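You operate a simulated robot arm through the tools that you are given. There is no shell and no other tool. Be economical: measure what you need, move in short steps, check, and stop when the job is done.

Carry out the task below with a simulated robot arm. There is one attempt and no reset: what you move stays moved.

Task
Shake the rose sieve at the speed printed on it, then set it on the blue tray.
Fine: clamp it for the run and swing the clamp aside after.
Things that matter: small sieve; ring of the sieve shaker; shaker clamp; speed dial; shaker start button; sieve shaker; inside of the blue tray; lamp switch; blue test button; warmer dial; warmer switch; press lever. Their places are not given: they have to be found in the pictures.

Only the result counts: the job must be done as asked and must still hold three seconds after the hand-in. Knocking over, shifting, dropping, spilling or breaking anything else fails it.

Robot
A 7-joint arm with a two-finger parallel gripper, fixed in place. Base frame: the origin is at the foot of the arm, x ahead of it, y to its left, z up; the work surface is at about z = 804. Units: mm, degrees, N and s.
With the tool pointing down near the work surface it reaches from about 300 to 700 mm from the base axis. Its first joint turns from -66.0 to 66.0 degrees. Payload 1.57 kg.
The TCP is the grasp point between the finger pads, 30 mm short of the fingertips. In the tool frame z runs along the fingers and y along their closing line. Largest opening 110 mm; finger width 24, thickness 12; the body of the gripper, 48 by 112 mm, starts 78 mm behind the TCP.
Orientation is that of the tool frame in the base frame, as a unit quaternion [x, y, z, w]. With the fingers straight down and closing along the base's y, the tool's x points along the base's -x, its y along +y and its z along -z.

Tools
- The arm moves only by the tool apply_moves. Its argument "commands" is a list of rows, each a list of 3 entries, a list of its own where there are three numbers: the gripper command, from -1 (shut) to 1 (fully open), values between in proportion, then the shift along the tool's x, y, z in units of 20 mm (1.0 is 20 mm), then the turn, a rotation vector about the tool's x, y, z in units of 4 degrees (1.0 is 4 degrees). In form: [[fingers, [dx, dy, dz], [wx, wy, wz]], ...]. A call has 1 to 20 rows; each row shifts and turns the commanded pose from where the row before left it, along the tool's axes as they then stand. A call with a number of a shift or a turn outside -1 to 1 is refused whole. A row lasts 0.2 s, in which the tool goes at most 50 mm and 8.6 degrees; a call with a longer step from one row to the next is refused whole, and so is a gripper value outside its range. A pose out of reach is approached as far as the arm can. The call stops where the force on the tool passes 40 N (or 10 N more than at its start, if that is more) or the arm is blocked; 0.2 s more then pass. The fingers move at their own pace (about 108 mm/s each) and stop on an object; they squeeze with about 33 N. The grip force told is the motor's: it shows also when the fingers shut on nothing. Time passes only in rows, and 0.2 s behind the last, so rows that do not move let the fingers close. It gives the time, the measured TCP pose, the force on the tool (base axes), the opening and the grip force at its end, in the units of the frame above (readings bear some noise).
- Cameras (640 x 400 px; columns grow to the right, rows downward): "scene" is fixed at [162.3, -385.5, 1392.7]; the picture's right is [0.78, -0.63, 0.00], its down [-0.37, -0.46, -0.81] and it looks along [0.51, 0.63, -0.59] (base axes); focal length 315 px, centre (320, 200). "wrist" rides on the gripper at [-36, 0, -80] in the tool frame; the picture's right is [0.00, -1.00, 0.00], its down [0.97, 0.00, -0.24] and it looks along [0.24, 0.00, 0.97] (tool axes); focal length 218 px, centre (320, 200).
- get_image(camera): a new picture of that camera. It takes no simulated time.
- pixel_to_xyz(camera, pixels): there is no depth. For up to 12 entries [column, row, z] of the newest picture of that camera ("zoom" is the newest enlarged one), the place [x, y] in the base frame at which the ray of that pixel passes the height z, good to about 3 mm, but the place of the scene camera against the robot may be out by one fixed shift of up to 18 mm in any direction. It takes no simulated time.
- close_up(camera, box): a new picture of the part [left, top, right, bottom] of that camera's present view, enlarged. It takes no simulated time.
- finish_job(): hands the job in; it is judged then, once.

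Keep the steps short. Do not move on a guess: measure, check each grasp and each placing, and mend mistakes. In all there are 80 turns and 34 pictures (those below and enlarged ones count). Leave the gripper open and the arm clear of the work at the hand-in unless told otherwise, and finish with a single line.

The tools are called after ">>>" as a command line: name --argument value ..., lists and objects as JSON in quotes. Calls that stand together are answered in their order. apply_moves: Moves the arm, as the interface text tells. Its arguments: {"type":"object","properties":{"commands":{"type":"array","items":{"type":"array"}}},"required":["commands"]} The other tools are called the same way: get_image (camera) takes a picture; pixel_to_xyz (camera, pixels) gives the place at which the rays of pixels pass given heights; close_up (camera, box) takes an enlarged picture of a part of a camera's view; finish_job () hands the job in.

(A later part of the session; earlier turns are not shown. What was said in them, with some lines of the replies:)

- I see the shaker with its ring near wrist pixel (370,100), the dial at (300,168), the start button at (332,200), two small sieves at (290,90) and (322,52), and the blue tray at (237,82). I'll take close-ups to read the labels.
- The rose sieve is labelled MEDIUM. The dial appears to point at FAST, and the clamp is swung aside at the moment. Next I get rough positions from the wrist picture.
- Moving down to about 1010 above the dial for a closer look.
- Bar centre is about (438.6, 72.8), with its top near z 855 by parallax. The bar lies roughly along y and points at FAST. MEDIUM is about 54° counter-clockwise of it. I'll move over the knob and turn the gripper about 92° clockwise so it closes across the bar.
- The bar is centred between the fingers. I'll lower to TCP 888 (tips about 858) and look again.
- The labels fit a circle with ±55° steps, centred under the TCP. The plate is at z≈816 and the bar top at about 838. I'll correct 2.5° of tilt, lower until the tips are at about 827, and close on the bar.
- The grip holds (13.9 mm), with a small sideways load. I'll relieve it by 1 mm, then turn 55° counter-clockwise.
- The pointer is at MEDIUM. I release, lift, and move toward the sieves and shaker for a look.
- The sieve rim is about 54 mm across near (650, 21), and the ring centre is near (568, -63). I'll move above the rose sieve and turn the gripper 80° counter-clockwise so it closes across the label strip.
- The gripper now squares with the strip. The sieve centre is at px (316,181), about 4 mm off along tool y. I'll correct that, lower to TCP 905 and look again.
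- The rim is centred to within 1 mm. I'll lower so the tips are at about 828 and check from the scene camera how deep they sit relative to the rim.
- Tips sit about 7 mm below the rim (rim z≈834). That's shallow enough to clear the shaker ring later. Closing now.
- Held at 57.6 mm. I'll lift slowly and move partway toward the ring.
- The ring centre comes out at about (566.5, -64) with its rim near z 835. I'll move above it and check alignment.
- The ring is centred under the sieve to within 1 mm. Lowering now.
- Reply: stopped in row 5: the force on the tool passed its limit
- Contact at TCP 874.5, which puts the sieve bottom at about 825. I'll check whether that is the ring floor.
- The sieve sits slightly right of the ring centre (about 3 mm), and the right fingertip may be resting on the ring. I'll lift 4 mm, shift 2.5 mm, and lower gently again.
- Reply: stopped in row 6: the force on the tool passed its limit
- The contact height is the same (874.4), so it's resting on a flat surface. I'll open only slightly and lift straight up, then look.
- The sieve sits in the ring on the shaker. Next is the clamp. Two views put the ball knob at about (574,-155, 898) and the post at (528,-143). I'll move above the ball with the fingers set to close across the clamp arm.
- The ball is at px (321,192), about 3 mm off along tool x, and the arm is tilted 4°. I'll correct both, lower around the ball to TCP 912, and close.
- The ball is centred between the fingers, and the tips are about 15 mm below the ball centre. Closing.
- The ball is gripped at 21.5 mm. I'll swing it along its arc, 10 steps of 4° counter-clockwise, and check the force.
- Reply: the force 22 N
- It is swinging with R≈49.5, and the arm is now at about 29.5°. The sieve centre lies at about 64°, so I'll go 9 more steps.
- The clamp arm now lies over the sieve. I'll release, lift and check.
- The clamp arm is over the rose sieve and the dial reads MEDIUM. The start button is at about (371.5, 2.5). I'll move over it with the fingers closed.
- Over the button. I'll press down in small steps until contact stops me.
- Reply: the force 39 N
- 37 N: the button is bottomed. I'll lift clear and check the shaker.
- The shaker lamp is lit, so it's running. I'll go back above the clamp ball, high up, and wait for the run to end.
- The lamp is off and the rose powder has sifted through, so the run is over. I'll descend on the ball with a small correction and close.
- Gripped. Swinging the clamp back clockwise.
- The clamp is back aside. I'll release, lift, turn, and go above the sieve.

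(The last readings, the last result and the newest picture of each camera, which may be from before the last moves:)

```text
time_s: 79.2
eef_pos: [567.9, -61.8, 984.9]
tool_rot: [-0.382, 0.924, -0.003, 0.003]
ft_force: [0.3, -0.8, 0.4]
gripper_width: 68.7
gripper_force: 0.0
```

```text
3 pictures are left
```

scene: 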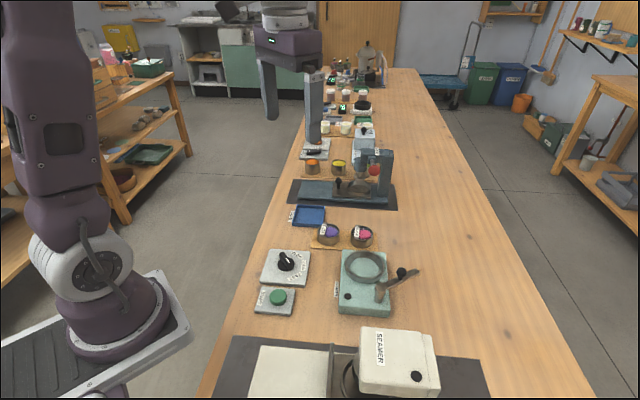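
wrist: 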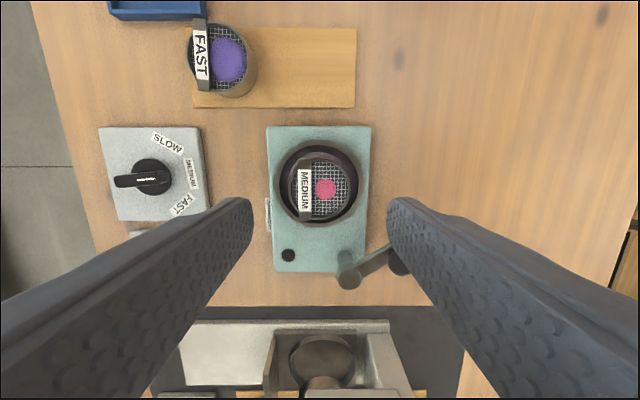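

The sieve is still in the ring, centre near px (321,189), and the clamp is clear. I'll descend to the earlier release height (875) and grip.

>>> apply_moves --commands '[[0.2, [0.14, -0.04, 0.9], [0, 0, 0]], [0.18, [0, 0, 1], [0, 0, 0]], [0.18, [0, 0, 1], [0, 0, 0]], [0.18, [0, 0, 1], [0, 0, 0]], [0.18, [0, 0, 0.8], [0, 0, 0]], [0.18, [0, 0, 0.5], [0, 0, 0]], [0.18, [0, 0, 0.28], [0, 0, 0]], [0, [0, 0, 0], [0, 0, 0]], [-1, [0, 0, 0], [0, 0, 0]], [-1, [0, 0, 0], [0, 0, 0]], [-1, [0, 0, 0], [0, 0, 0]]]'

```text
time_s: 81.6
eef_pos: [566.8, -64.1, 874.9]
tool_rot: [-0.383, 0.924, -0.002, 0.003]
ft_force: [-0.6, 0.1, 0.7]
gripper_width: 57.6
gripper_force: 32.9
```

Gripped at 57.6 mm. I'll lift, then carry it to above the blue tray at about (601,197).

>>> apply_moves --commands '[[-1, [0, 0, -0.3], [0, 0, 0]], [-1, [0, 0, -0.7], [0, 0, 0]], [-1, [0, 0, -0.9], [0, 0, 0]], [-1, [0, 0, -0.9], [0, 0, 0]], [-1, [0, 0, -0.7], [0, 0, 0]], [-1, [-0.4, 0.3, 0], [0, 0, 0]], [-1, [-0.745, 0.573, 0], [0, 0, 0]], [-1, [-0.745, 0.573, 0], [0, 0, 0]], [-1, [-0.745, 0.573, 0], [0, 0, 0]], [-1, [-0.745, 0.573, 0], [0, 0, 0]], [-1, [-0.745, 0.573, 0], [0, 0, 0]], [-1, [-0.745, 0.573, 0], [0, 0, 0]], [-1, [-0.745, 0.573, 0], [0, 0, 0]], [-1, [-0.745, 0.573, 0], [0, 0, 0]], [-1, [-0.745, 0.573, 0], [0, 0, 0]], [-1, [-0.745, 0.573, 0], [0, 0, 0]], [-1, [-0.745, 0.573, 0], [0, 0, 0]], [-1, [-0.745, 0.573, 0], [0, 0, 0]], [-1, [-0.745, 0.573, 0], [0, 0, 0]], [-1, [-0.355, 0.271, 0], [0, 0, 0]]]'

>>> get_image --camera "wrist"

```text
time_s: 85.8
eef_pos: [598.0, 195.1, 944.4]
tool_rot: [-0.382, 0.924, -0.004, 0.003]
ft_force: [0.0, 0.9, 0.2]
gripper_width: 57.5
gripper_force: 33.7
```

```text
2 pictures are left
```

wrist: 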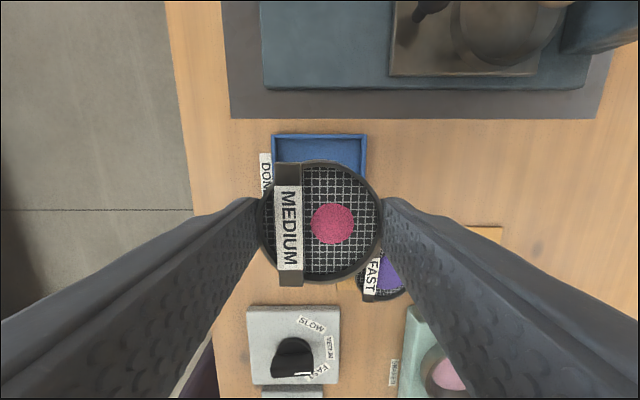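

The sieve is held with the tray squarely below. The tray centre is about 3.5 mm back along tool x. I'll correct that and lower gently.

>>> apply_moves --commands '[[-1, [-0.17, 0, 0.5], [0, 0, 0]], [-1, [0, 0, 0.9], [0, 0, 0]], [-1, [0, 0, 0.9], [0, 0, 0]], [-1, [0, 0, 0.9], [0, 0, 0]], [-1, [0, 0, 0.5], [0, 0, 0]], [-1, [0, 0, 0.2], [0, 0, 0]], [-1, [0, 0, 0.1], [0, 0, 0]], [-1, [0, 0, 0.1], [0, 0, 0]], [-1, [0, 0, 0.1], [0, 0, 0]], [-1, [0, 0, 0.1], [0, 0, 0]]]'

```text
time_s: 88.0
eef_pos: [602.5, 200.0, 858.6]
tool_rot: [-0.383, 0.924, -0.002, 0.004]
ft_force: [0.0, -0.2, -1.0]
gripper_width: 57.7
gripper_force: 32.7
```

>>> apply_moves --commands '[[-1, [0, 0, 0.06], [0, 0, 0]], [-1, [0, 0, 0.06], [0, 0, 0]], [-1, [0, 0, 0.06], [0, 0, 0]], [-1, [0, 0, 0], [0, 0, 0]]]'

```text
time_s: 89.0
eef_pos: [601.8, 198.1, 855.3]
tool_rot: [-0.383, 0.924, -0.002, 0.003]
ft_force: [0.0, 0.2, -0.4]
gripper_width: 57.5
gripper_force: 33.1
```

>>> apply_moves --commands '[[-1, [0, 0, 0.05], [0, 0, 0]], [-1, [0, 0, 0.05], [0, 0, 0]], [-1, [0, 0, 0], [0, 0, 0]]]'

```text
time_s: 89.8
eef_pos: [602.0, 197.8, 852.2]
tool_rot: [-0.383, 0.924, -0.003, 0.003]
ft_force: [-0.5, -0.2, -0.5]
gripper_width: 57.5
gripper_force: 33.3
```

>>> apply_moves --commands '[[-1, [0, 0, 0.05], [0, 0, 0]], [-1, [0, 0, 0.05], [0, 0, 0]], [-1, [0, 0, 0.05], [0, 0, 0]], [-1, [0, 0, 0], [0, 0, 0]]]'

```text
time_s: 90.8
eef_pos: [602.5, 198.6, 849.8]
tool_rot: [-0.383, 0.924, -0.003, 0.003]
ft_force: [0.3, -0.3, -0.5]
gripper_width: 57.6
gripper_force: 33.1
```

Still no contact. I'll use one picture to see the gap.

>>> close_up --camera "scene" --box '[275, 180, 345, 240]'

```text
6.67 times, centred on (310, 210) of scene
```

zoom: 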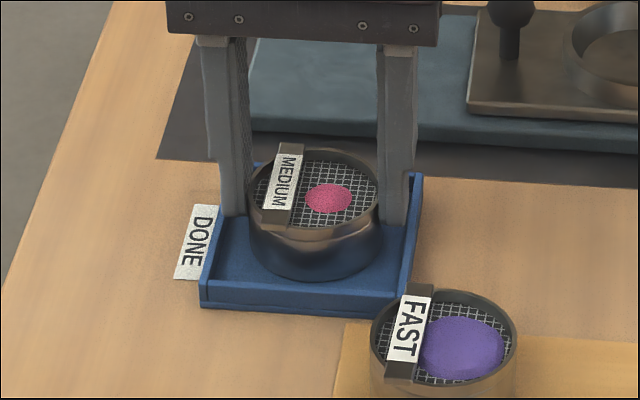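

The sieve is centred in the tray with the bottom just above the floor. Continuing in 1 mm steps.

>>> apply_moves --commands '[[-1, [0, 0, 0.05], [0, 0, 0]], [-1, [0, 0, 0.05], [0, 0, 0]], [-1, [0, 0, 0], [0, 0, 0]]]'

```text
time_s: 91.6
eef_pos: [604.2, 199.1, 848.3]
tool_rot: [-0.383, 0.924, -0.002, 0.004]
ft_force: [-5.2, 0.3, 20.8]
gripper_width: 57.4
gripper_force: 32.7
```

Contact at 848.3 (20 N). I'll open slightly and lift straight up.

>>> apply_moves --commands '[[0.1, [0, 0, -0.03], [0, 0, 0]], [0.1, [0, 0, 0], [0, 0, 0]], [0.1, [0, 0, -0.2], [0, 0, 0]], [0.1, [0, 0, -0.6], [0, 0, 0]], [0.3, [0, 0, -1], [0, 0, 0]], [0.5, [0, 0, -1], [0, 0, 0]], [1, [0, 0, -1], [0, 0, 0]], [1, [0, 0, -1], [0, 0, 0]], [1, [0, 0, -1], [0, 0, 0]], [1, [0, 0, -1], [0, 0, 0]], [1, [0, 0, -1], [0, 0, 0]]]'

>>> get_image --camera "wrist"

```text
time_s: 94.0
eef_pos: [601.3, 198.5, 1003.0]
tool_rot: [-0.383, 0.924, -0.002, 0.004]
ft_force: [-1.0, 0.7, 0.0]
gripper_width: 110.2
gripper_force: 0.1
```

```text
0 pictures are left
```

wrist: 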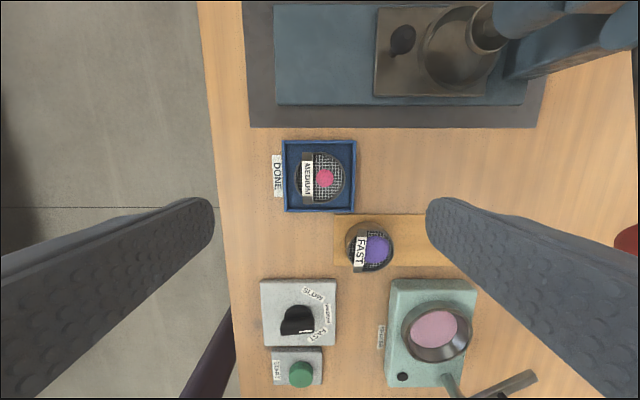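

The rose sieve sits in the blue tray, the clamp is swung aside, the shaker is off, and the gripper is open and clear. Handing in.

>>> finish_job

```text
The job is handed in.
```

The rose sieve was clamped and shaken at MEDIUM, then set in the blue tray, with the clamp swung aside afterwards and the job handed in.
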